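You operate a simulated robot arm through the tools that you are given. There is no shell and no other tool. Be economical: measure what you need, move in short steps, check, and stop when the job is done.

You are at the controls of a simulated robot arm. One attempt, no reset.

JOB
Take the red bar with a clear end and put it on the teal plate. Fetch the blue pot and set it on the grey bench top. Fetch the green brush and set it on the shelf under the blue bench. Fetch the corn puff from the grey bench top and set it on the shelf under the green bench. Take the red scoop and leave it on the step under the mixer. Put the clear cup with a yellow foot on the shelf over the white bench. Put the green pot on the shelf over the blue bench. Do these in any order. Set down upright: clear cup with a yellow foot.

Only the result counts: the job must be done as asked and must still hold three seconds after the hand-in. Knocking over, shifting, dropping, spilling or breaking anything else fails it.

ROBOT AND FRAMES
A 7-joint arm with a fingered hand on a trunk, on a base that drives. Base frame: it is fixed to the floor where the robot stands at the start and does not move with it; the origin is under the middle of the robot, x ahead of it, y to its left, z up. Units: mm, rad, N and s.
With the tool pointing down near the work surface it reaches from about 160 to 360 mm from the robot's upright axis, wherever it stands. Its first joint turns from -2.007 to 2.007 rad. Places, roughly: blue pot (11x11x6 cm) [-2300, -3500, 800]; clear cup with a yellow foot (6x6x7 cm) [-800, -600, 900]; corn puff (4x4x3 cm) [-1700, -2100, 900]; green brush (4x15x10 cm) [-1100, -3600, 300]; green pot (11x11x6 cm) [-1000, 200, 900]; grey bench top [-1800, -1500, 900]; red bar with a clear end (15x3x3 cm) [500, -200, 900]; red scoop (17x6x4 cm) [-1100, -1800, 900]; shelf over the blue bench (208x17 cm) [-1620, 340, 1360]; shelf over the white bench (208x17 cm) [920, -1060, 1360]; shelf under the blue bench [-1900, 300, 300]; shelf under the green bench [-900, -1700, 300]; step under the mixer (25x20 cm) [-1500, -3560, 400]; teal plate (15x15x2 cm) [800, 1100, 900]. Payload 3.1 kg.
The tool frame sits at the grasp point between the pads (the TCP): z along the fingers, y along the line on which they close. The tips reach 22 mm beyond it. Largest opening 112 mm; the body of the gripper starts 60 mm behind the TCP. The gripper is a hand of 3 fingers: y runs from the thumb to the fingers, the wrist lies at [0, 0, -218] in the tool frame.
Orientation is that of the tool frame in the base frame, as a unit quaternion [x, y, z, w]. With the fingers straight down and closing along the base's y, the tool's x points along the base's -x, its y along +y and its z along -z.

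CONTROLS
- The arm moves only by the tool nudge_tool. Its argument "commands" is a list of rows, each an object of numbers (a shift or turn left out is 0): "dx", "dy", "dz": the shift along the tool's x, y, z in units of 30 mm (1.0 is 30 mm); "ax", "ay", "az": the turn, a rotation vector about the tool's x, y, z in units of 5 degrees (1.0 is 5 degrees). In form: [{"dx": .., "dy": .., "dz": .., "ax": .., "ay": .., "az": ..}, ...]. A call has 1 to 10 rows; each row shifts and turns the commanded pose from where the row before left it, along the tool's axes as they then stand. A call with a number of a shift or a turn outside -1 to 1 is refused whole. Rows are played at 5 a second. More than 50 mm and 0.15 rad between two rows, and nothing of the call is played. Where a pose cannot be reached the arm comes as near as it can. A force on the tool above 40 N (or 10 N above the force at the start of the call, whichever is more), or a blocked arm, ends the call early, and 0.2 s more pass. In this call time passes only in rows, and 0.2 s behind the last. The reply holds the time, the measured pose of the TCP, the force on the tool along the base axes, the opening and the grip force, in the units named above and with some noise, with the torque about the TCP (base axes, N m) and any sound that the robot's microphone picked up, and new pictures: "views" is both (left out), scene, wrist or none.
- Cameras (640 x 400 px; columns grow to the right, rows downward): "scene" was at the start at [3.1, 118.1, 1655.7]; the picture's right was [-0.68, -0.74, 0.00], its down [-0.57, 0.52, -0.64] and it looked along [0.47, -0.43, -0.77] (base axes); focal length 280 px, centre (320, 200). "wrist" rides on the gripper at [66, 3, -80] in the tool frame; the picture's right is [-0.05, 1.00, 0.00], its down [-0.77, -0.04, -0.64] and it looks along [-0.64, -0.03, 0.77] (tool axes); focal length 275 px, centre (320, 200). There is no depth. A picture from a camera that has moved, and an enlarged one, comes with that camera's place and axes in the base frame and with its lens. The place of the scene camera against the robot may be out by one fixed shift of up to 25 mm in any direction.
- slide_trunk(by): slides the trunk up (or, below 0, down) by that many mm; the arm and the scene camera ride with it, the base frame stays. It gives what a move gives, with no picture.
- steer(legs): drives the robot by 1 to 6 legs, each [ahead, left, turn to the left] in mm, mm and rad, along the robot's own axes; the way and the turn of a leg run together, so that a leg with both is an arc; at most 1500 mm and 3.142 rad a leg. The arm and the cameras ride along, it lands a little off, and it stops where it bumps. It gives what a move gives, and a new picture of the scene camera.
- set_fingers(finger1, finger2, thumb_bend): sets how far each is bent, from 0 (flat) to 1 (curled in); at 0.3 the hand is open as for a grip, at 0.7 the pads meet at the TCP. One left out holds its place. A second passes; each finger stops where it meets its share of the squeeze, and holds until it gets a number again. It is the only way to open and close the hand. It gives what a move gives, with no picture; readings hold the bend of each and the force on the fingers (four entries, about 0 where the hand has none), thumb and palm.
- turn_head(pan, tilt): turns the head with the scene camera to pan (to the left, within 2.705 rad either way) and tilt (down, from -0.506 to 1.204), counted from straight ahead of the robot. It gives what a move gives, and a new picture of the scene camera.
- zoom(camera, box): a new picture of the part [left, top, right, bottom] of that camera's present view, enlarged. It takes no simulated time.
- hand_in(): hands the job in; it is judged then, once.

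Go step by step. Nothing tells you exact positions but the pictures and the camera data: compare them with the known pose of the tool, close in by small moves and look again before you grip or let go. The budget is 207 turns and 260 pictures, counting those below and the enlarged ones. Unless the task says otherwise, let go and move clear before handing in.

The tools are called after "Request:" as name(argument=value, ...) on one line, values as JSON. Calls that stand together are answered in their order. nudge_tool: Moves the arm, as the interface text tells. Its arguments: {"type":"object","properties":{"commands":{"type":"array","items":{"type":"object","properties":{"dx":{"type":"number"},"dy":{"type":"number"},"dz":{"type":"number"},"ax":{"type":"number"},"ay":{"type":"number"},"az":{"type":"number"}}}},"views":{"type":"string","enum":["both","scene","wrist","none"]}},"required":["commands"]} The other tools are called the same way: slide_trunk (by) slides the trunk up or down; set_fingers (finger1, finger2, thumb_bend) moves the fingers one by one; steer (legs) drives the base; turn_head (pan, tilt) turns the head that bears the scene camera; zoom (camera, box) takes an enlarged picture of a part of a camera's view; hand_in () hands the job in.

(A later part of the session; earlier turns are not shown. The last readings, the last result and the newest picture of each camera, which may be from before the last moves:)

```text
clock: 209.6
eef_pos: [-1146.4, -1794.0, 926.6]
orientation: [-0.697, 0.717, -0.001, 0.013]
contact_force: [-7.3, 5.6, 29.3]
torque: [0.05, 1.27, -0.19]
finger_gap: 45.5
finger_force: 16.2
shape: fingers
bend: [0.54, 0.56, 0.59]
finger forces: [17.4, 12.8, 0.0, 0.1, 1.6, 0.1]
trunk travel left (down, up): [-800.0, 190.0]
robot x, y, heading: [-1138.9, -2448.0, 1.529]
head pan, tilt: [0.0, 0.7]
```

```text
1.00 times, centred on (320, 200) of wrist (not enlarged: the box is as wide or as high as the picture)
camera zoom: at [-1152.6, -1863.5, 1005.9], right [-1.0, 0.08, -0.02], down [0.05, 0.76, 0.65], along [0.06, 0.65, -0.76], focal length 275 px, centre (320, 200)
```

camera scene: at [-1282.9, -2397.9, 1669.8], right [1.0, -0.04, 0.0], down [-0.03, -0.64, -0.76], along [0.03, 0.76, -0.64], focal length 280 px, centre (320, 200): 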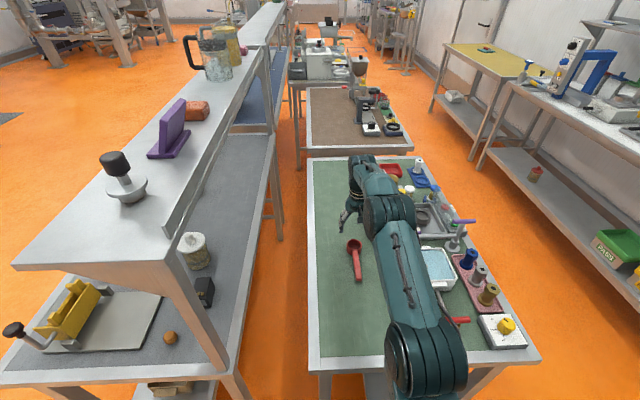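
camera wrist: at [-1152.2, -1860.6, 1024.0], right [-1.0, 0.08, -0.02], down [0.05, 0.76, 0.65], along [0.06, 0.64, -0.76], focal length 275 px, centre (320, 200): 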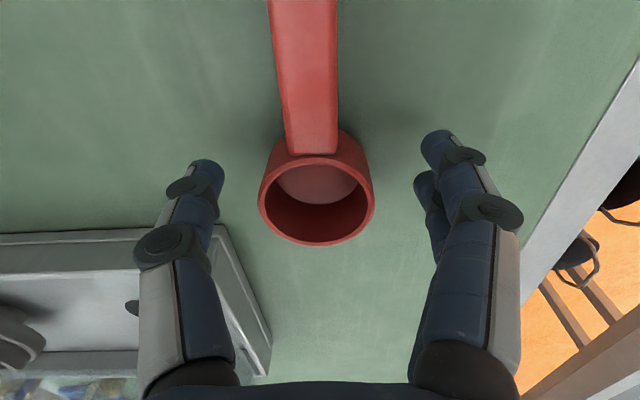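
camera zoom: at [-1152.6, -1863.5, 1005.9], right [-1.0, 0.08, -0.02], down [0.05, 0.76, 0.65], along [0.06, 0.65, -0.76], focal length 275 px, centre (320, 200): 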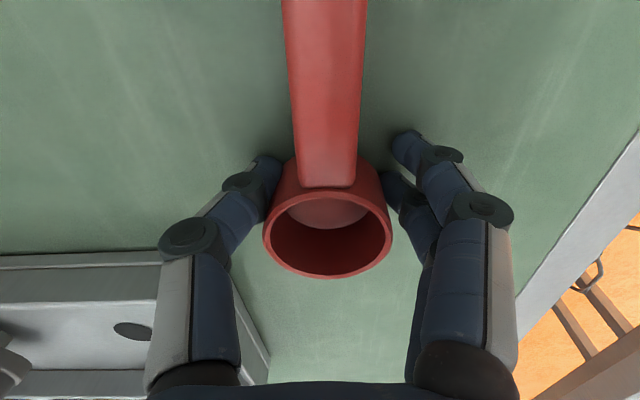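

The fingertips press on the bench. I open slightly, lift 5 mm, shift 8 mm forward to the bowl's middle, and close again.

Request:
set_fingers(finger1=0.46, finger2=0.46, thumb_bend=0.46)

Request:
nudge_tool(commands=[{"dz": -0.2}, {"dx": -0.27}], views="none")

Request:
set_fingers(finger1=0.62, finger2=0.62, thumb_bend=0.62)

Request:
nudge_tool(commands=[{"dz": -0.5}, {"dz": -0.5}], views="wrist")

```text
clock: 210.6
eef_pos: [-1143.6, -1793.8, 927.7]
orientation: [-0.696, 0.718, -0.001, 0.012]
contact_force: [5.8, 4.8, 29.3]
torque: [0.12, 1.02, -0.23]
finger_gap: 64.7
finger_force: 15.4
shape: fingers
bend: [0.5, 0.53, 0.46]
finger forces: [15.9, 14.4, 0.0, 0.0, 0.0, 0.0]
trunk travel left (down, up): [-800.0, 190.0]
robot x, y, heading: [-1136.0, -2445.1, 1.532]
head pan, tilt: [0.0, 0.7]
```

```text
clock: 211.2
eef_pos: [-1147.2, -1784.6, 928.7]
orientation: [-0.696, 0.718, -0.004, 0.01]
contact_force: [-0.4, -0.4, -0.5]
torque: [0.01, 0.02, 0.04]
finger_gap: 66.3
finger_force: 0.1
shape: fingers
bend: [0.46, 0.46, 0.46]
finger forces: [0.1, 0.0, 0.0, 0.0, 0.0, 0.0]
trunk travel left (down, up): [-800.0, 190.0]
robot x, y, heading: [-1137.3, -2447.0, 1.531]
head pan, tilt: [0.0, 0.7]
```

```text
clock: 212.2
eef_pos: [-1145.4, -1783.7, 930.2]
orientation: [-0.696, 0.718, -0.002, 0.01]
contact_force: [0.1, -0.3, -0.3]
torque: [-0.01, 0.01, 0.02]
finger_gap: 39.0
finger_force: 7.7
shape: fingers
bend: [0.57, 0.54, 0.58]
finger forces: [2.8, 4.9, 0.0, 0.0, 7.2, 0.1]
trunk travel left (down, up): [-800.0, 190.0]
robot x, y, heading: [-1137.5, -2446.7, 1.522]
head pan, tilt: [0.0, 0.7]
```

```text
clock: 212.8
eef_pos: [-1145.1, -1783.6, 960.0]
orientation: [-0.697, 0.717, -0.003, 0.011]
contact_force: [0.1, -0.5, -0.4]
torque: [-0.06, -0.01, 0.01]
finger_gap: 38.7
finger_force: 7.9
shape: fingers
bend: [0.57, 0.54, 0.58]
finger forces: [2.8, 4.8, 0.1, 0.0, 7.2, 0.1]
trunk travel left (down, up): [-800.0, 190.0]
robot x, y, heading: [-1137.8, -2448.7, 1.529]
head pan, tilt: [0.0, 0.7]
camera wrist: at [-1151.9, -1852.9, 1039.5], right [-1.0, 0.08, -0.02], down [0.05, 0.76, 0.65], along [0.06, 0.64, -0.76], focal length 275 px, centre (320, 200)
```

wrist: 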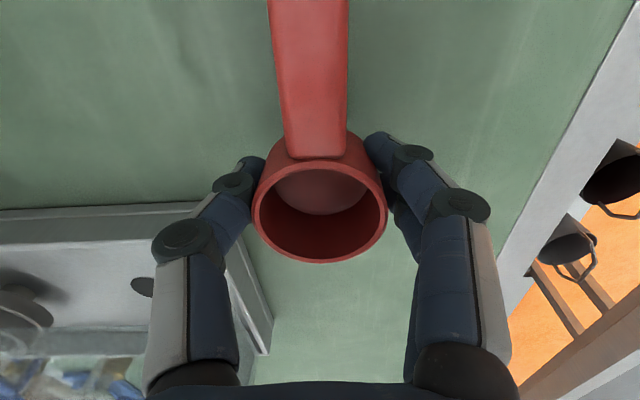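

The scoop is lifted in a sound three-finger grip. I draw it in, back into the corridor, turn south and look for the mixer.

Request:
nudge_tool(commands=[{"dz": -1}, {"dx": 1, "dz": -0.5}, {"dx": 1, "dz": -0.5}, {"dx": 1, "dz": -0.5}, {"dx": 1, "dz": -0.5}, {"dx": 1, "dz": -0.5}, {"dx": 1, "dz": -0.5}, {"dx": 1, "dz": -0.5}, {"dx": 1, "dz": -0.5}, {"dx": 1, "dz": -0.5}], views="none")

Request:
steer(legs=[[-100, 0, 0], [0, 0, 3.141], [0, -350, 0.04]])

```text
clock: 215.0
eef_pos: [-1157.8, -2057.5, 1123.9]
orientation: [-0.696, 0.718, -0.003, 0.01]
contact_force: [0.6, -0.4, -0.9]
torque: [0.05, -0.05, 0.02]
finger_gap: 38.6
finger_force: 6.8
shape: fingers
bend: [0.57, 0.54, 0.58]
finger forces: [2.7, 4.8, 0.0, 0.1, 6.9, 0.0]
trunk travel left (down, up): [-800.0, 190.0]
robot x, y, heading: [-1138.4, -2447.8, 1.527]
head pan, tilt: [0.0, 0.7]
```

```text
clock: 225.2
eef_pos: [-1476.1, -2916.5, 1123.0]
orientation: [0.721, 0.693, -0.011, -0.002]
contact_force: [-0.5, 0.0, 0.0]
torque: [-0.01, -0.01, 0.04]
finger_gap: 38.4
finger_force: 7.2
shape: fingers
bend: [0.58, 0.54, 0.58]
finger forces: [2.6, 4.7, 0.0, 0.1, 6.7, 0.0]
trunk travel left (down, up): [-800.0, 190.0]
robot x, y, heading: [-1491.0, -2523.3, -1.623]
head pan, tilt: [0.0, 0.7]
camera scene: at [-1335.5, -2539.4, 1669.9], right [-1.0, 0.05, 0.0], down [0.03, 0.64, -0.76], along [-0.04, -0.76, -0.64], focal length 280 px, centre (320, 200)
```

scene: 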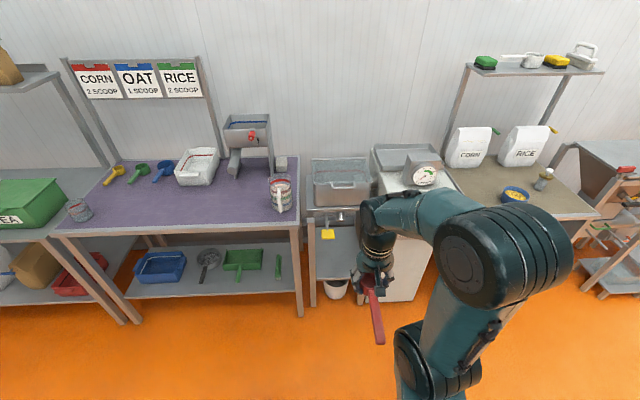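

I see the mixer straight ahead with a low grey step under its bin, the green brush on the shelf under the purple table, and the blue pot (filled) on the table to the right. I zoom in on the step and brush.

Request:
zoom(camera="scene", box=[290, 130, 450, 310])

Request:
zoom(camera="scene", box=[120, 220, 310, 320])

Request:
zoom(camera="scene", box=[440, 120, 600, 220])

```text
2.22 times, centred on (370, 220) of scene
camera zoom: at [-1335.5, -2539.4, 1669.9], right [-1.0, 0.05, 0.0], down [0.03, 0.64, -0.76], along [-0.04, -0.76, -0.64], focal length 622 px, centre (209, 156)
```

zoom: 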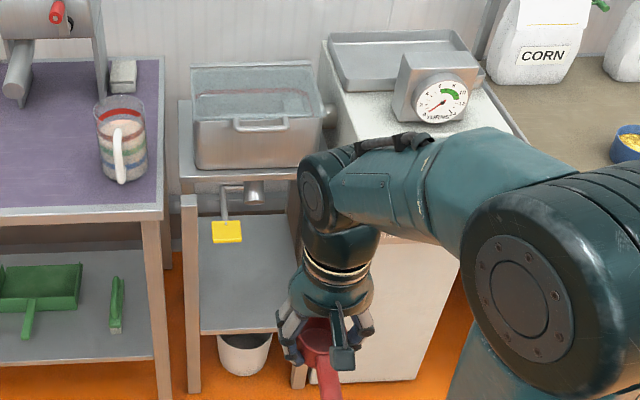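

```text
3.37 times, centred on (215, 270) of scene
camera zoom: at [-1335.5, -2539.4, 1669.9], right [-1.0, 0.05, 0.0], down [0.03, 0.64, -0.76], along [-0.04, -0.76, -0.64], focal length 944 px, centre (674, -36)
```

zoom: 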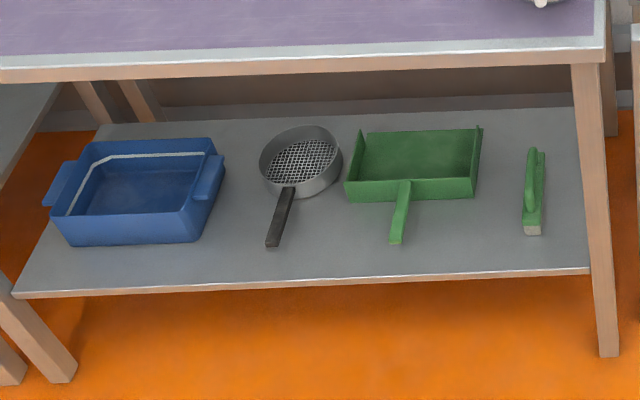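

```text
4.00 times, centred on (520, 170) of scene
camera zoom: at [-1335.5, -2539.4, 1669.9], right [-1.0, 0.05, 0.0], down [0.03, 0.64, -0.76], along [-0.04, -0.76, -0.64], focal length 1120 px, centre (-480, 320)
```

zoom: 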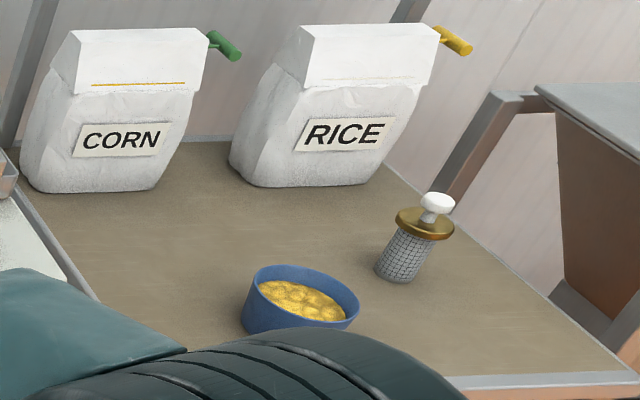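

The step's front edge is near y=-3430, with the mixer's table top overhanging behind y≈-3490. I will lay the scoop across the step: turn the hand 90° so the handle points east, square up and lower the trunk.

Request:
nudge_tool(commands=[{"az": 1}, {"az": 1}, {"az": 1}, {"az": 1}, {"az": 1}, {"az": 1}, {"az": 1}, {"az": 1}, {"az": 1}, {"az": 1}], views="none")

Request:
nudge_tool(commands=[{"az": 1}, {"az": 1}, {"az": 1}, {"az": 1}, {"az": 1}, {"az": 1}, {"az": 1}, {"az": 0.8}], views="wrist")

Request:
slide_trunk(by=-540)

Request:
steer(legs=[[0, -60, 0.052], [430, 0, 0]])

```text
clock: 227.4
eef_pos: [-1475.6, -2916.1, 1122.9]
orientation: [0.946, 0.323, -0.011, 0.002]
contact_force: [1.2, 0.5, -0.1]
torque: [-0.01, 0.03, -0.02]
finger_gap: 38.2
finger_force: 7.0
shape: fingers
bend: [0.58, 0.54, 0.58]
finger forces: [2.6, 4.6, 0.0, 0.0, 6.6, 0.1]
trunk travel left (down, up): [-800.0, 190.0]
robot x, y, heading: [-1497.9, -2521.3, -1.624]
head pan, tilt: [0.0, 0.7]
```

```text
clock: 229.2
eef_pos: [-1475.4, -2915.7, 1123.6]
orientation: [1.0, -0.012, -0.01, 0.005]
contact_force: [0.1, 0.3, -0.4]
torque: [-0.01, 0.01, 0.0]
finger_gap: 38.2
finger_force: 6.9
shape: fingers
bend: [0.58, 0.54, 0.58]
finger forces: [2.6, 4.7, 0.0, 0.0, 6.5, 0.0]
trunk travel left (down, up): [-800.0, 190.0]
robot x, y, heading: [-1490.7, -2526.5, -1.618]
head pan, tilt: [0.0, 0.7]
camera wrist: at [-1407.1, -2921.4, 1201.5], right [-0.07, -1.0, 0.01], down [-0.76, 0.06, 0.65], along [-0.65, 0.04, -0.76], focal length 275 px, centre (320, 200)
```

wrist: 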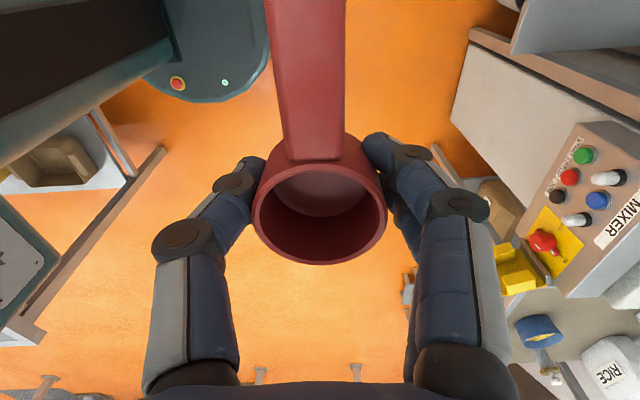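

```text
refused: -540 is not a number from -400 to 400
```

```text
clock: 232.4
eef_pos: [-1511.9, -3343.0, 1123.5]
orientation: [1.0, 0.015, -0.011, 0.006]
contact_force: [-0.1, 0.3, -1.5]
torque: [0.05, -0.01, 0.01]
finger_gap: 38.2
finger_force: 7.4
shape: fingers
bend: [0.58, 0.54, 0.58]
finger forces: [2.6, 4.7, 0.1, 0.0, 6.6, 0.0]
trunk travel left (down, up): [-800.0, 190.0]
robot x, y, heading: [-1553.1, -2950.5, -1.57]
head pan, tilt: [0.0, 0.7]
camera scene: at [-1391.6, -2960.3, 1669.9], right [-1.0, 0.0, 0.0], down [0.0, 0.64, -0.76], along [0.0, -0.76, -0.64], focal length 280 px, centre (320, 200)
```

scene: 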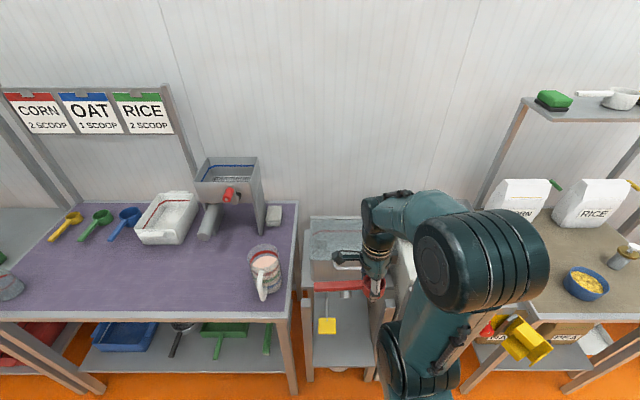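

The hand is turned and in front of the mixer. I zoom in on the step before lowering.

Request:
zoom(camera="scene", box=[280, 210, 440, 390])

Request:
slide_trunk(by=-300)

Request:
turn_head(pan=0, tilt=0.75)

```text
2.22 times, centred on (360, 300) of scene
camera zoom: at [-1391.6, -2960.3, 1669.9], right [-1.0, 0.0, 0.0], down [0.0, 0.64, -0.76], along [0.0, -0.76, -0.64], focal length 622 px, centre (231, -22)
```

zoom: 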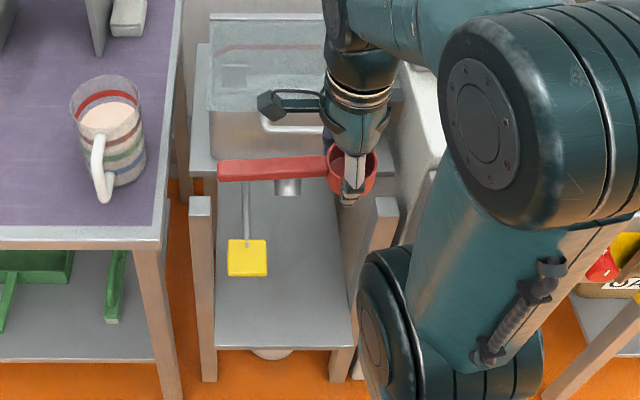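

```text
clock: 235.4
eef_pos: [-1513.4, -3343.5, 823.2]
orientation: [1.0, 0.016, -0.009, 0.005]
contact_force: [0.1, -1.0, -0.5]
torque: [0.02, -0.03, 0.0]
finger_gap: 38.2
finger_force: 7.2
shape: fingers
bend: [0.58, 0.54, 0.58]
finger forces: [2.5, 4.7, 0.0, 0.0, 6.6, 0.0]
trunk travel left (down, up): [-500.0, 490.0]
robot x, y, heading: [-1554.7, -2952.8, -1.568]
head pan, tilt: [0.0, 0.7]
```

```text
clock: 236.1
eef_pos: [-1513.5, -3343.4, 823.4]
orientation: [1.0, 0.015, -0.009, 0.006]
contact_force: [-0.4, 0.1, -1.2]
torque: [0.0, 0.0, 0.02]
finger_gap: 38.2
finger_force: 7.1
shape: fingers
bend: [0.58, 0.54, 0.58]
finger forces: [2.6, 4.7, 0.0, 0.0, 6.6, 0.0]
trunk travel left (down, up): [-500.0, 490.0]
robot x, y, heading: [-1550.5, -2951.9, -1.569]
head pan, tilt: [0.0, 0.75]
camera scene: at [-1391.6, -2957.9, 1365.7], right [-1.0, 0.0, 0.0], down [0.0, 0.68, -0.73], along [0.0, -0.73, -0.68], focal length 280 px, centre (320, 200)
```

scene: 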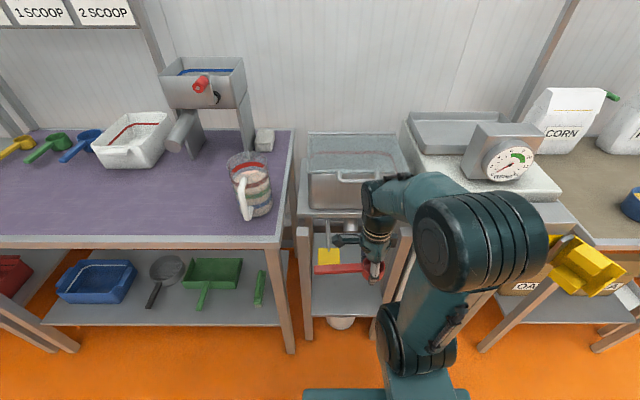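

The step lies between two front posts, with a yellow valve flag hanging on the left. I lower the trunk further to view the space level-on before entering.

Request:
slide_trunk(by=-250)

Request:
turn_head(pan=0, tilt=0.7)

Request:
zoom(camera="scene", box=[260, 160, 440, 380])

```text
clock: 238.7
eef_pos: [-1512.4, -3343.0, 574.3]
orientation: [1.0, 0.016, -0.01, 0.006]
contact_force: [-0.6, 0.3, -0.4]
torque: [0.0, 0.0, 0.0]
finger_gap: 37.9
finger_force: 7.6
shape: fingers
bend: [0.58, 0.54, 0.58]
finger forces: [2.6, 4.6, 0.1, 0.1, 6.6, 0.0]
trunk travel left (down, up): [-250.0, 740.0]
robot x, y, heading: [-1551.9, -2955.7, -1.57]
head pan, tilt: [0.0, 0.75]
```

```text
clock: 239.3
eef_pos: [-1512.6, -3343.2, 573.1]
orientation: [1.0, 0.016, -0.009, 0.005]
contact_force: [-0.2, -0.4, -1.0]
torque: [0.01, -0.01, -0.02]
finger_gap: 38.0
finger_force: 7.5
shape: fingers
bend: [0.58, 0.54, 0.58]
finger forces: [2.6, 4.8, 0.0, 0.0, 6.5, 0.0]
trunk travel left (down, up): [-250.0, 740.0]
robot x, y, heading: [-1551.1, -2952.0, -1.569]
head pan, tilt: [0.0, 0.7]
camera scene: at [-1391.6, -2959.9, 1119.9], right [-1.0, 0.0, 0.0], down [0.0, 0.64, -0.76], along [0.0, -0.76, -0.64], focal length 280 px, centre (320, 200)
```

scene: 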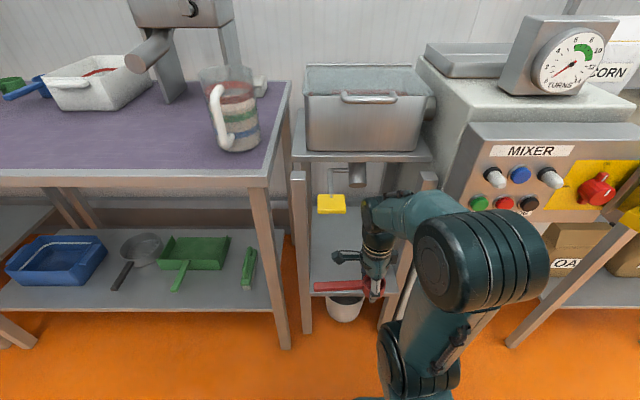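

```text
1.82 times, centred on (350, 270) of scene
camera zoom: at [-1391.6, -2959.9, 1119.9], right [-1.0, 0.0, 0.0], down [0.0, 0.64, -0.76], along [0.0, -0.76, -0.64], focal length 509 px, centre (266, 73)
```

zoom: 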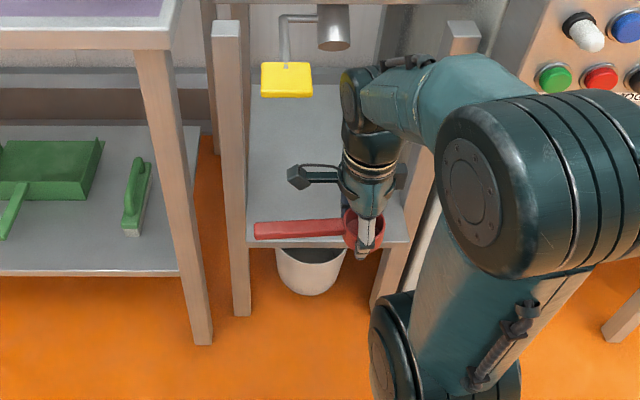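

By comparing the two heights I place the step's front edge near y=-3420, flag at z≈727 and spout at y≈-3570. I lower the trunk to bring the scoop just above step height, then move in under the flag.

Request:
slide_trunk(by=-110)

Request:
nudge_tool(commands=[{"dx": -0.4, "dy": 0.5}, {"dx": -0.35, "dy": 0.8}, {"dy": 0.8}], views="both")

Request:
zoom(camera="scene", box=[260, 120, 440, 340])

```text
clock: 240.7
eef_pos: [-1512.1, -3343.5, 462.7]
orientation: [1.0, 0.016, -0.009, 0.007]
contact_force: [-0.7, 0.3, -1.8]
torque: [0.0, 0.01, 0.01]
finger_gap: 37.9
finger_force: 7.2
shape: fingers
bend: [0.58, 0.54, 0.58]
finger forces: [2.6, 4.7, 0.0, 0.1, 6.6, 0.1]
trunk travel left (down, up): [-140.0, 850.0]
robot x, y, heading: [-1549.4, -2951.4, -1.563]
head pan, tilt: [0.0, 0.7]
```

```text
clock: 241.5
eef_pos: [-1533.1, -3406.2, 465.2]
orientation: [1.0, 0.015, -0.011, 0.006]
contact_force: [0.4, 0.1, -0.3]
torque: [-0.04, 0.01, -0.01]
finger_gap: 38.1
finger_force: 7.1
shape: fingers
bend: [0.58, 0.54, 0.58]
finger forces: [2.6, 4.7, 0.1, 0.0, 6.6, 0.0]
trunk travel left (down, up): [-140.0, 850.0]
robot x, y, heading: [-1547.7, -2950.9, -1.567]
head pan, tilt: [0.0, 0.7]
camera scene: at [-1391.6, -2959.8, 1009.9], right [-1.0, 0.0, 0.0], down [0.0, 0.64, -0.76], along [0.0, -0.76, -0.64], focal length 280 px, centre (320, 200)
camera wrist: at [-1464.8, -3407.7, 542.7], right [-0.02, -1.0, 0.01], down [-0.76, 0.02, 0.65], along [-0.65, 0.0, -0.76], focal length 275 px, centre (320, 200)
```

scene: 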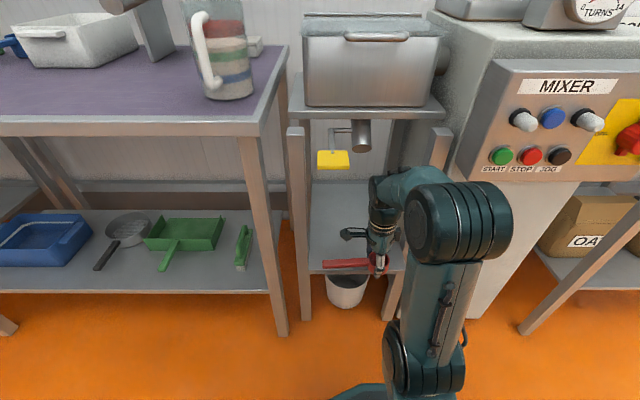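
wrist: 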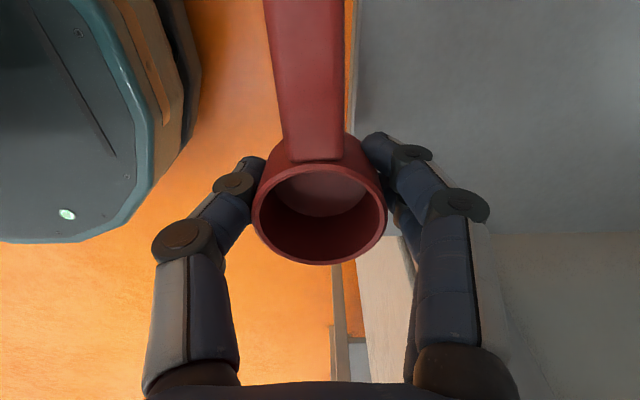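

```text
1.82 times, centred on (350, 230) of scene
camera zoom: at [-1391.6, -2959.8, 1009.9], right [-1.0, 0.0, 0.0], down [0.0, 0.64, -0.76], along [0.0, -0.76, -0.64], focal length 509 px, centre (266, 146)
```

zoom: 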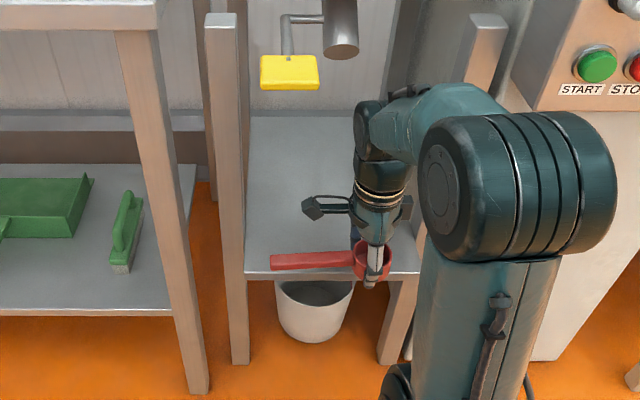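

The wrist view confirms the step's front edge at y≈-3429. I move 66 mm further in, then look.

Request:
nudge_tool(commands=[{"dy": 0.75}, {"dy": 0.75}, {"dy": 0.75}], views="wrist")

Request:
zoom(camera="scene", box=[260, 120, 440, 340])

```text
clock: 242.3
eef_pos: [-1529.4, -3474.0, 463.4]
orientation: [1.0, 0.016, -0.009, 0.005]
contact_force: [-0.2, 0.4, 0.0]
torque: [-0.02, 0.0, 0.01]
finger_gap: 37.8
finger_force: 7.1
shape: fingers
bend: [0.58, 0.55, 0.58]
finger forces: [2.8, 4.7, 0.0, 0.1, 6.6, 0.0]
trunk travel left (down, up): [-140.0, 850.0]
robot x, y, heading: [-1550.6, -2952.5, -1.569]
head pan, tilt: [0.0, 0.7]
camera wrist: at [-1461.9, -3475.8, 542.9], right [-0.02, -1.0, 0.01], down [-0.76, 0.02, 0.65], along [-0.65, 0.0, -0.76], focal length 275 px, centre (320, 200)
```

wrist: 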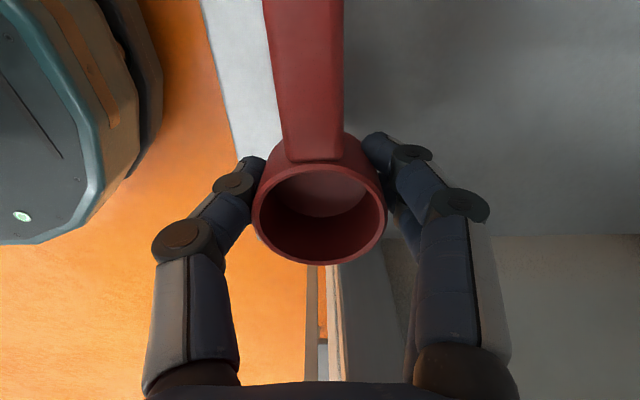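

```text
1.82 times, centred on (350, 230) of scene
camera zoom: at [-1391.6, -2959.9, 1009.9], right [-1.0, 0.0, 0.0], down [0.0, 0.64, -0.76], along [0.0, -0.76, -0.64], focal length 509 px, centre (266, 146)
```

zoom: 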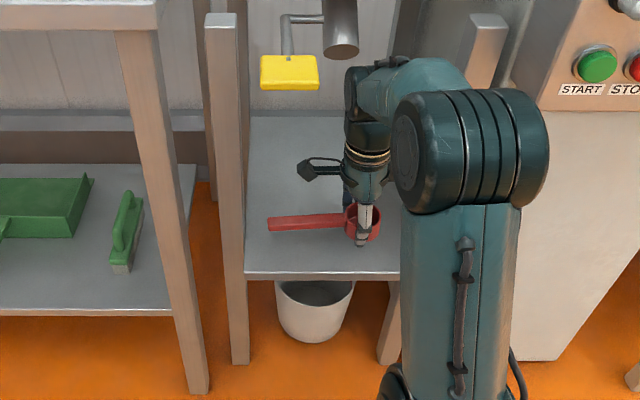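

The scoop hangs fully over the step. I lower it until it touches.

Request:
nudge_tool(commands=[{"dz": 0.3}, {"dz": 0.3}, {"dz": 0.2}, {"dz": 0.15}, {"dz": 0.15}], views="wrist")

```text
clock: 243.5
eef_pos: [-1532.3, -3474.5, 431.5]
orientation: [1.0, 0.016, -0.01, 0.007]
contact_force: [-0.3, 0.4, 0.0]
torque: [0.02, 0.02, -0.01]
finger_gap: 37.9
finger_force: 6.8
shape: fingers
bend: [0.58, 0.55, 0.58]
finger forces: [2.6, 4.7, 0.0, 0.0, 6.6, 0.0]
trunk travel left (down, up): [-140.0, 850.0]
robot x, y, heading: [-1551.2, -2955.1, -1.567]
head pan, tilt: [0.0, 0.7]
camera wrist: at [-1464.1, -3476.5, 510.0], right [-0.02, -1.0, 0.01], down [-0.76, 0.02, 0.65], along [-0.65, 0.0, -0.76], focal length 275 px, centre (320, 200)
```

wrist: 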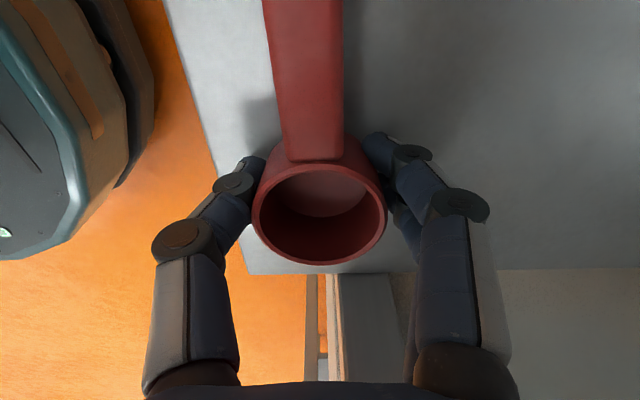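

Request:
nudge_tool(commands=[{"dz": 0.15}, {"dz": 0.15}, {"dz": 0.1}], views="none")

Request:
nudge_tool(commands=[{"dz": 0.1}, {"dz": 0.1}, {"dz": 0.1}], views="wrist")

```text
clock: 244.2
eef_pos: [-1531.9, -3476.5, 428.0]
orientation: [1.0, 0.017, -0.01, 0.014]
contact_force: [0.0, 1.0, 32.6]
torque: [0.93, -0.01, -0.02]
finger_gap: 37.4
finger_force: 20.0
shape: fingers
bend: [0.59, 0.56, 0.61]
finger forces: [2.5, 5.2, 0.0, 0.0, 32.2, 0.0]
trunk travel left (down, up): [-140.0, 850.0]
robot x, y, heading: [-1550.1, -2951.8, -1.57]
head pan, tilt: [0.0, 0.7]
stopped in row 3: the force on the tool passed its limit at 44 N (the readings are from after the stop); the commanded pose is now the measured one
```

```text
clock: 244.6
eef_pos: [-1531.9, -3476.6, 427.8]
orientation: [1.0, 0.016, -0.009, 0.017]
contact_force: [-0.4, 3.8, 33.0]
torque: [1.12, 0.0, 0.01]
finger_gap: 37.8
finger_force: 20.9
shape: fingers
bend: [0.59, 0.56, 0.6]
finger forces: [2.0, 4.7, 0.0, 0.0, 34.2, 0.0]
trunk travel left (down, up): [-140.0, 850.0]
robot x, y, heading: [-1555.0, -2954.6, -1.569]
head pan, tilt: [0.0, 0.7]
stopped in row 1: the force on the tool passed its limit at 46 N (the readings are from after the stop); the commanded pose is now the measured one
camera wrist: at [-1463.9, -3477.2, 505.6], right [-0.01, -1.0, 0.03], down [-0.76, 0.03, 0.65], along [-0.65, -0.01, -0.76], focal length 275 px, centre (320, 200)
```

wrist: 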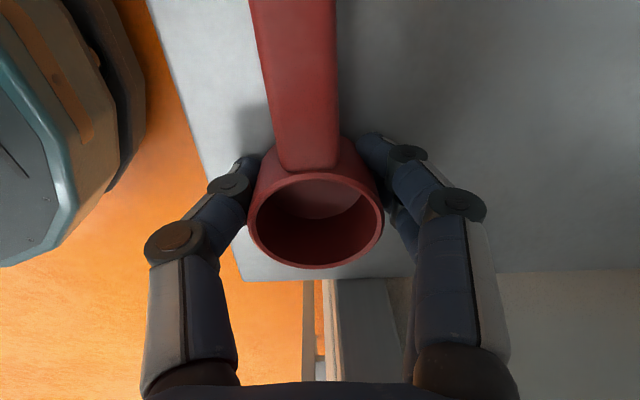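

The thumb tip is on the step and the bowl is a few millimetres above it. I ease up a little and open.

Request:
nudge_tool(commands=[{"dz": -0.15}], views="none")

Request:
set_fingers(finger1=0.48, finger2=0.48, thumb_bend=0.48)

Request:
nudge_tool(commands=[{"dz": -0.2}], views="none")

Request:
set_fingers(finger1=0.42, finger2=0.42, thumb_bend=0.42)

Request:
zoom(camera="wrist", box=[0, 0, 640, 400])

```text
clock: 245.0
eef_pos: [-1531.6, -3475.7, 427.8]
orientation: [1.0, 0.016, -0.01, 0.011]
contact_force: [-0.2, 0.8, 5.0]
torque: [0.1, 0.03, 0.0]
finger_gap: 37.1
finger_force: 8.4
shape: fingers
bend: [0.59, 0.56, 0.59]
finger forces: [2.6, 5.2, 0.0, 0.0, 9.0, 0.0]
trunk travel left (down, up): [-140.0, 850.0]
robot x, y, heading: [-1550.6, -2952.5, -1.568]
head pan, tilt: [0.0, 0.7]
```

```text
clock: 246.0
eef_pos: [-1532.3, -3477.2, 428.6]
orientation: [1.0, 0.016, -0.01, 0.012]
contact_force: [0.1, -2.5, 5.1]
torque: [0.17, -0.01, -0.01]
finger_gap: 57.1
finger_force: 3.1
shape: fingers
bend: [0.48, 0.48, 0.5]
finger forces: [0.0, 0.1, 0.0, 0.1, 5.4, 0.0]
trunk travel left (down, up): [-140.0, 850.0]
robot x, y, heading: [-1553.3, -2953.0, -1.573]
head pan, tilt: [0.0, 0.7]
```

```text
clock: 246.4
eef_pos: [-1531.0, -3476.4, 433.5]
orientation: [1.0, 0.016, -0.009, 0.012]
contact_force: [-0.8, 0.9, -0.1]
torque: [-0.01, -0.01, 0.04]
finger_gap: 60.0
finger_force: 0.1
shape: fingers
bend: [0.48, 0.48, 0.48]
finger forces: [0.1, 0.1, 0.0, 0.1, 0.0, 0.0]
trunk travel left (down, up): [-140.0, 850.0]
robot x, y, heading: [-1553.4, -2953.3, -1.57]
head pan, tilt: [0.0, 0.7]
```

```text
clock: 247.4
eef_pos: [-1530.5, -3476.6, 434.2]
orientation: [1.0, 0.016, -0.01, 0.011]
contact_force: [0.0, -0.3, -0.2]
torque: [0.01, -0.04, 0.01]
finger_gap: 77.4
finger_force: 0.0
shape: fingers
bend: [0.42, 0.42, 0.42]
finger forces: [0.1, 0.0, 0.1, 0.0, 0.0, 0.0]
trunk travel left (down, up): [-140.0, 850.0]
robot x, y, heading: [-1550.4, -2951.5, -1.573]
head pan, tilt: [0.0, 0.7]
```

```text
1.00 times, centred on (320, 200) of wrist (not enlarged: the box is as wide or as high as the picture)
camera zoom: at [-1463.1, -3477.2, 512.5], right [-0.01, -1.0, 0.02], down [-0.76, 0.03, 0.65], along [-0.65, -0.01, -0.76], focal length 275 px, centre (320, 200)
```

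zoom: 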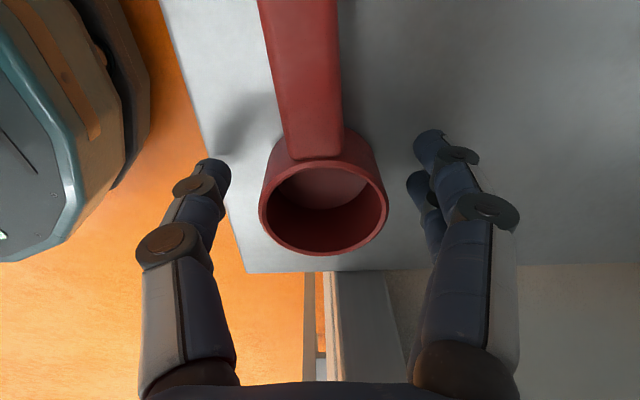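

The scoop rests on the step. I rise just enough to clear the bowl, draw back out, and check.

Request:
nudge_tool(commands=[{"dz": -0.5}, {"dz": -0.5}, {"dz": -0.55}, {"dy": -0.8}, {"dy": -0.9}, {"dy": -0.9}, {"dy": -0.9}, {"dy": -0.9}], views="none")

Request:
zoom(camera="scene", box=[230, 120, 410, 340])

```text
clock: 249.2
eef_pos: [-1534.9, -3343.0, 476.4]
orientation: [1.0, 0.015, -0.009, 0.011]
contact_force: [0.2, -1.0, 0.7]
torque: [0.0, -0.01, 0.0]
finger_gap: 77.4
finger_force: 0.0
shape: fingers
bend: [0.42, 0.42, 0.42]
finger forces: [0.1, 0.1, 0.0, 0.1, 0.0, 0.1]
trunk travel left (down, up): [-140.0, 850.0]
robot x, y, heading: [-1550.5, -2951.6, -1.57]
head pan, tilt: [0.0, 0.7]
```

```text
1.82 times, centred on (320, 230) of scene
camera zoom: at [-1391.6, -2960.0, 1009.9], right [-1.0, 0.0, 0.0], down [0.0, 0.64, -0.76], along [0.0, -0.76, -0.64], focal length 509 px, centre (320, 146)
```

zoom: 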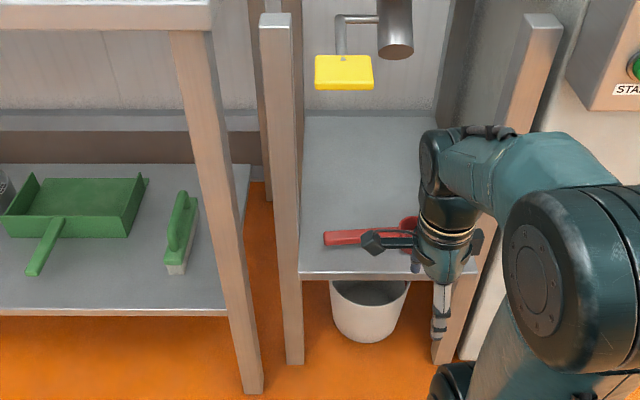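

The scoop is settled on the step. The trunk is low already, so next the green brush at about [-1149,-3550] on the shelf under the purple table: I back off, turn the hand forward again, pitch it 45°, and move in front of it.

Request:
steer(legs=[[-200, 0, 0], [0, 400, 0]])

Request:
nudge_tool(commands=[{"az": -1}, {"az": -1}, {"az": -1}, {"az": -1}, {"az": -1}, {"az": -1}, {"az": -1}, {"az": -1}, {"az": -1}], views="none")

Request:
nudge_tool(commands=[{"az": -1}, {"az": -1}, {"az": -1}, {"az": -1}, {"az": -1}, {"az": -1}, {"az": -1}, {"az": -1}, {"az": -0.7}], views="none")

Request:
nudge_tool(commands=[{"ay": -1}, {"ay": -1}, {"ay": -1}, {"ay": -1}, {"ay": -1}, {"ay": -1}, {"ay": -1}, {"ay": -1}, {"ay": -1}], views="both")

```text
clock: 252.8
eef_pos: [-1137.4, -3139.0, 476.4]
orientation: [1.0, 0.017, -0.009, 0.011]
contact_force: [0.2, 0.0, -0.3]
torque: [0.01, -0.01, 0.0]
finger_gap: 77.3
finger_force: 0.0
shape: fingers
bend: [0.42, 0.42, 0.42]
finger forces: [0.0, 0.1, 0.0, 0.0, 0.0, 0.1]
trunk travel left (down, up): [-140.0, 850.0]
robot x, y, heading: [-1152.9, -2749.8, -1.561]
head pan, tilt: [0.0, 0.7]
camera scene: at [-996.0, -2755.2, 1009.9], right [-1.0, -0.01, 0.0], down [0.0, 0.64, -0.76], along [0.0, -0.76, -0.64], focal length 280 px, centre (320, 200)
```

scene: 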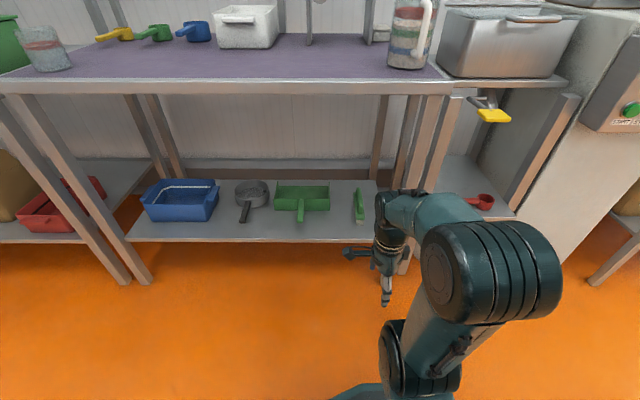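

```text
clock: 254.8
eef_pos: [-1136.9, -3140.0, 476.5]
orientation: [0.916, 0.4, -0.013, 0.007]
contact_force: [1.0, 1.1, -0.2]
torque: [0.02, 0.02, -0.06]
finger_gap: 77.6
finger_force: 0.1
shape: fingers
bend: [0.42, 0.42, 0.42]
finger forces: [0.0, 0.0, 0.0, 0.1, 0.0, 0.0]
trunk travel left (down, up): [-140.0, 850.0]
robot x, y, heading: [-1153.7, -2749.4, -1.565]
head pan, tilt: [0.0, 0.7]
```

```text
clock: 256.9
eef_pos: [-1136.9, -3138.2, 476.4]
orientation: [0.703, 0.711, -0.015, 0.002]
contact_force: [0.7, 0.1, 0.6]
torque: [-0.02, -0.02, -0.01]
finger_gap: 77.6
finger_force: 0.0
shape: fingers
bend: [0.42, 0.42, 0.42]
finger forces: [0.0, 0.1, 0.0, 0.1, 0.0, 0.0]
trunk travel left (down, up): [-140.0, 850.0]
robot x, y, heading: [-1153.8, -2749.2, -1.565]
head pan, tilt: [0.0, 0.7]
```

```text
clock: 258.9
eef_pos: [-1136.8, -3139.1, 477.5]
orientation: [0.644, 0.656, -0.283, 0.274]
contact_force: [0.8, -0.7, -0.6]
torque: [-0.02, -0.03, 0.01]
finger_gap: 77.8
finger_force: 0.1
shape: fingers
bend: [0.42, 0.42, 0.42]
finger forces: [0.0, 0.0, 0.1, 0.0, 0.0, 0.0]
trunk travel left (down, up): [-140.0, 850.0]
robot x, y, heading: [-1156.4, -2745.5, -1.568]
head pan, tilt: [0.0, 0.7]
camera scene: at [-996.0, -2755.2, 1009.9], right [-1.0, -0.01, 0.0], down [0.0, 0.64, -0.76], along [0.0, -0.76, -0.64], focal length 280 px, centre (320, 200)
camera wrist: at [-1134.3, -3037.2, 483.3], right [1.0, -0.02, 0.01], down [-0.02, -0.07, 1.0], along [-0.02, -1.0, -0.07], focal length 275 px, centre (320, 200)
```

scene: 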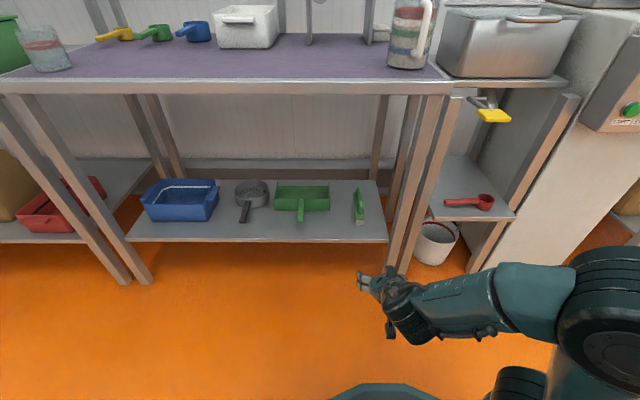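
wrist: 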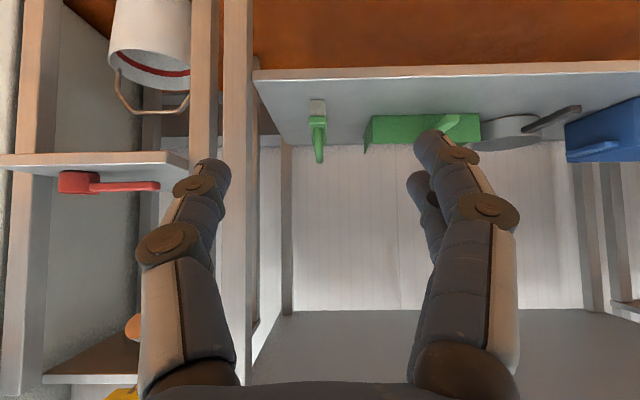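

The brush stands end-on to me at x≈-1145, from y≈-3450 to -3600, handle top near z=385. I drive 250 mm ahead and lower the hand to its height.

Request:
steer(legs=[[250, -8, 0]])

Request:
slide_trunk(by=-80)

Request:
nudge_tool(commands=[{"dz": 0.05}], views="wrist")

```text
clock: 260.6
eef_pos: [-1143.5, -3385.4, 476.0]
orientation: [0.645, 0.655, -0.284, 0.272]
contact_force: [0.1, 0.5, 0.7]
torque: [0.03, -0.02, 0.0]
finger_gap: 77.6
finger_force: 0.0
shape: fingers
bend: [0.42, 0.42, 0.42]
finger forces: [0.0, 0.0, 0.0, 0.1, 0.0, 0.0]
trunk travel left (down, up): [-140.0, 850.0]
robot x, y, heading: [-1160.3, -2995.7, -1.56]
head pan, tilt: [0.0, 0.7]
camera scene: at [-1002.6, -3001.4, 1009.9], right [-1.0, -0.01, 0.0], down [0.0, 0.64, -0.76], along [0.0, -0.76, -0.64], focal length 280 px, centre (320, 200)
```

scene: 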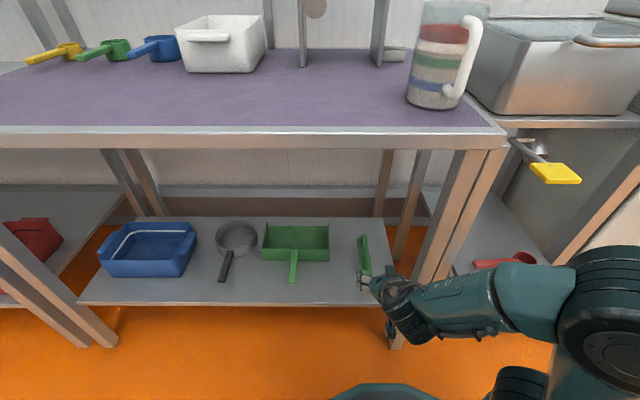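

```text
clock: 261.8
eef_pos: [-1144.0, -3385.9, 396.6]
orientation: [0.645, 0.655, -0.284, 0.273]
contact_force: [-0.7, -0.3, -0.5]
torque: [0.0, 0.02, 0.02]
finger_gap: 77.5
finger_force: 0.0
shape: fingers
bend: [0.42, 0.42, 0.42]
finger forces: [0.0, 0.0, 0.0, 0.1, 0.0, 0.1]
trunk travel left (down, up): [-60.0, 930.0]
robot x, y, heading: [-1161.4, -2997.6, -1.565]
head pan, tilt: [0.0, 0.7]
```

```text
clock: 262.2
eef_pos: [-1143.8, -3386.2, 397.0]
orientation: [0.644, 0.655, -0.283, 0.274]
contact_force: [-0.1, 0.1, -0.3]
torque: [0.0, 0.01, 0.0]
finger_gap: 77.4
finger_force: 0.1
shape: fingers
bend: [0.42, 0.42, 0.42]
finger forces: [0.0, 0.0, 0.0, 0.0, 0.1, 0.0]
trunk travel left (down, up): [-60.0, 930.0]
robot x, y, heading: [-1163.0, -2996.1, -1.567]
head pan, tilt: [0.0, 0.7]
camera wrist: at [-1141.4, -3284.5, 402.8], right [1.0, -0.02, 0.02], down [-0.02, -0.07, 1.0], along [-0.02, -1.0, -0.07], focal length 275 px, centre (320, 200)
```

wrist: 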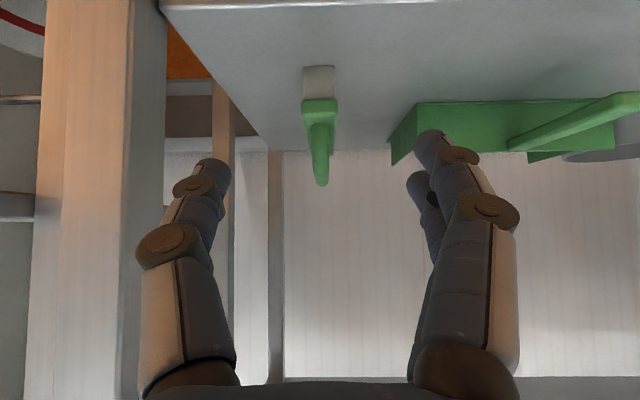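

I place the brush's near end at about [-1146,-3515] with its handle top near z=365 around y=-3590. I advance in stages, watching the arm against the table leg on the right.

Request:
nudge_tool(commands=[{"dx": -0.57, "dz": 0.83}, {"dx": -0.57, "dz": 0.83}, {"dx": -0.57, "dz": 0.83}, {"dx": -0.57, "dz": 0.83}], views="both")

```text
clock: 263.2
eef_pos: [-1141.8, -3504.1, 375.6]
orientation: [0.644, 0.655, -0.284, 0.274]
contact_force: [1.1, 0.2, 0.4]
torque: [0.02, -0.01, -0.01]
finger_gap: 77.5
finger_force: 0.2
shape: fingers
bend: [0.42, 0.42, 0.42]
finger forces: [0.1, 0.0, 0.0, 0.0, 0.1, 0.0]
trunk travel left (down, up): [-60.0, 930.0]
robot x, y, heading: [-1157.5, -2997.4, -1.568]
head pan, tilt: [0.0, 0.7]
camera scene: at [-1002.6, -3001.4, 929.9], right [-1.0, -0.01, 0.0], down [0.0, 0.64, -0.77], along [0.0, -0.77, -0.64], focal length 280 px, centre (320, 200)
camera wrist: at [-1139.5, -3402.7, 383.0], right [1.0, -0.02, 0.02], down [-0.02, -0.07, 1.0], along [-0.02, -1.0, -0.07], focal length 275 px, centre (320, 200)
```

scene: 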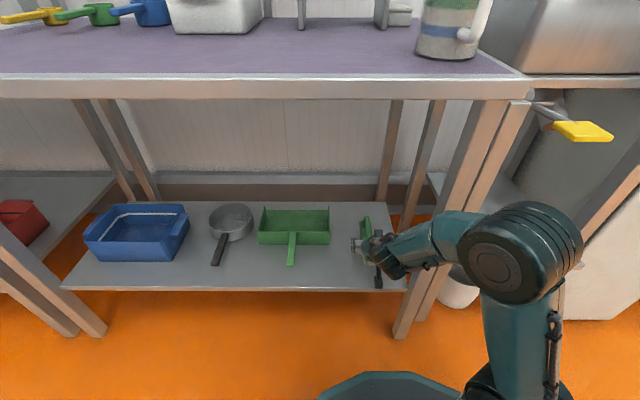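
wrist: 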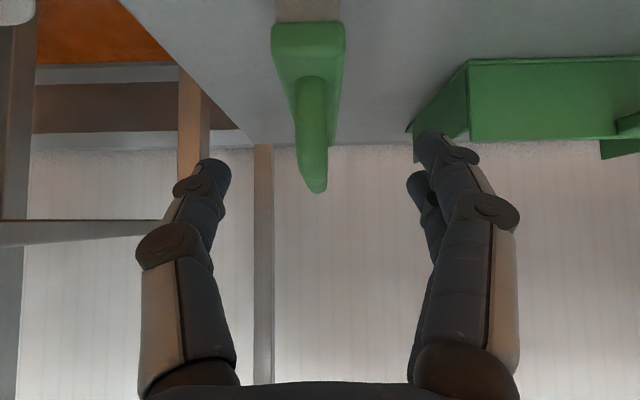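

The leg stays clear by a few centimetres. The handle is 4 mm left of the hand's middle; I correct and advance to it.

Request:
nudge_tool(commands=[{"dx": -0.48, "dy": -0.14, "dz": 0.78}, {"dx": -0.48, "dz": 0.78}, {"dx": -0.49, "dz": 0.79}], views="both")

```text
clock: 264.0
eef_pos: [-1147.8, -3586.6, 360.1]
orientation: [0.645, 0.655, -0.284, 0.273]
contact_force: [-0.2, 0.4, 1.0]
torque: [0.01, 0.03, 0.04]
finger_gap: 77.6
finger_force: 0.1
shape: fingers
bend: [0.42, 0.42, 0.42]
finger forces: [0.1, 0.0, 0.0, 0.0, 0.0, 0.0]
trunk travel left (down, up): [-60.0, 930.0]
robot x, y, heading: [-1159.8, -2992.7, -1.566]
head pan, tilt: [0.0, 0.7]
camera scene: at [-1002.6, -3001.5, 929.9], right [-1.0, -0.01, 0.0], down [0.0, 0.64, -0.76], along [0.0, -0.76, -0.64], focal length 280 px, centre (320, 200)
camera wrist: at [-1144.6, -3484.4, 366.6], right [1.0, -0.02, 0.02], down [-0.02, -0.07, 1.0], along [-0.02, -1.0, -0.07], focal length 275 px, centre (320, 200)
```

scene: 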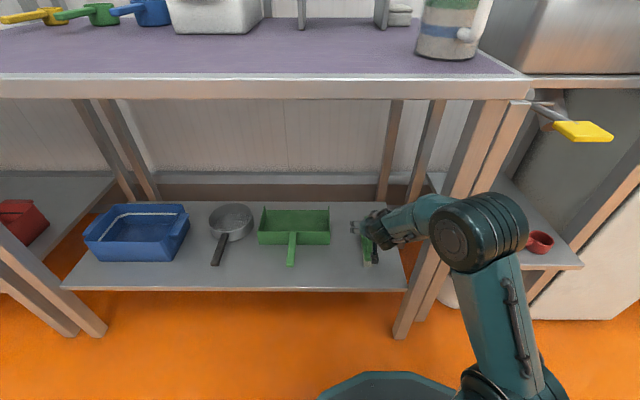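
wrist: 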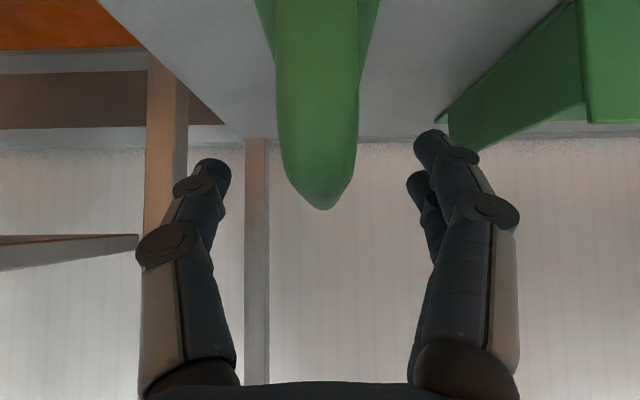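

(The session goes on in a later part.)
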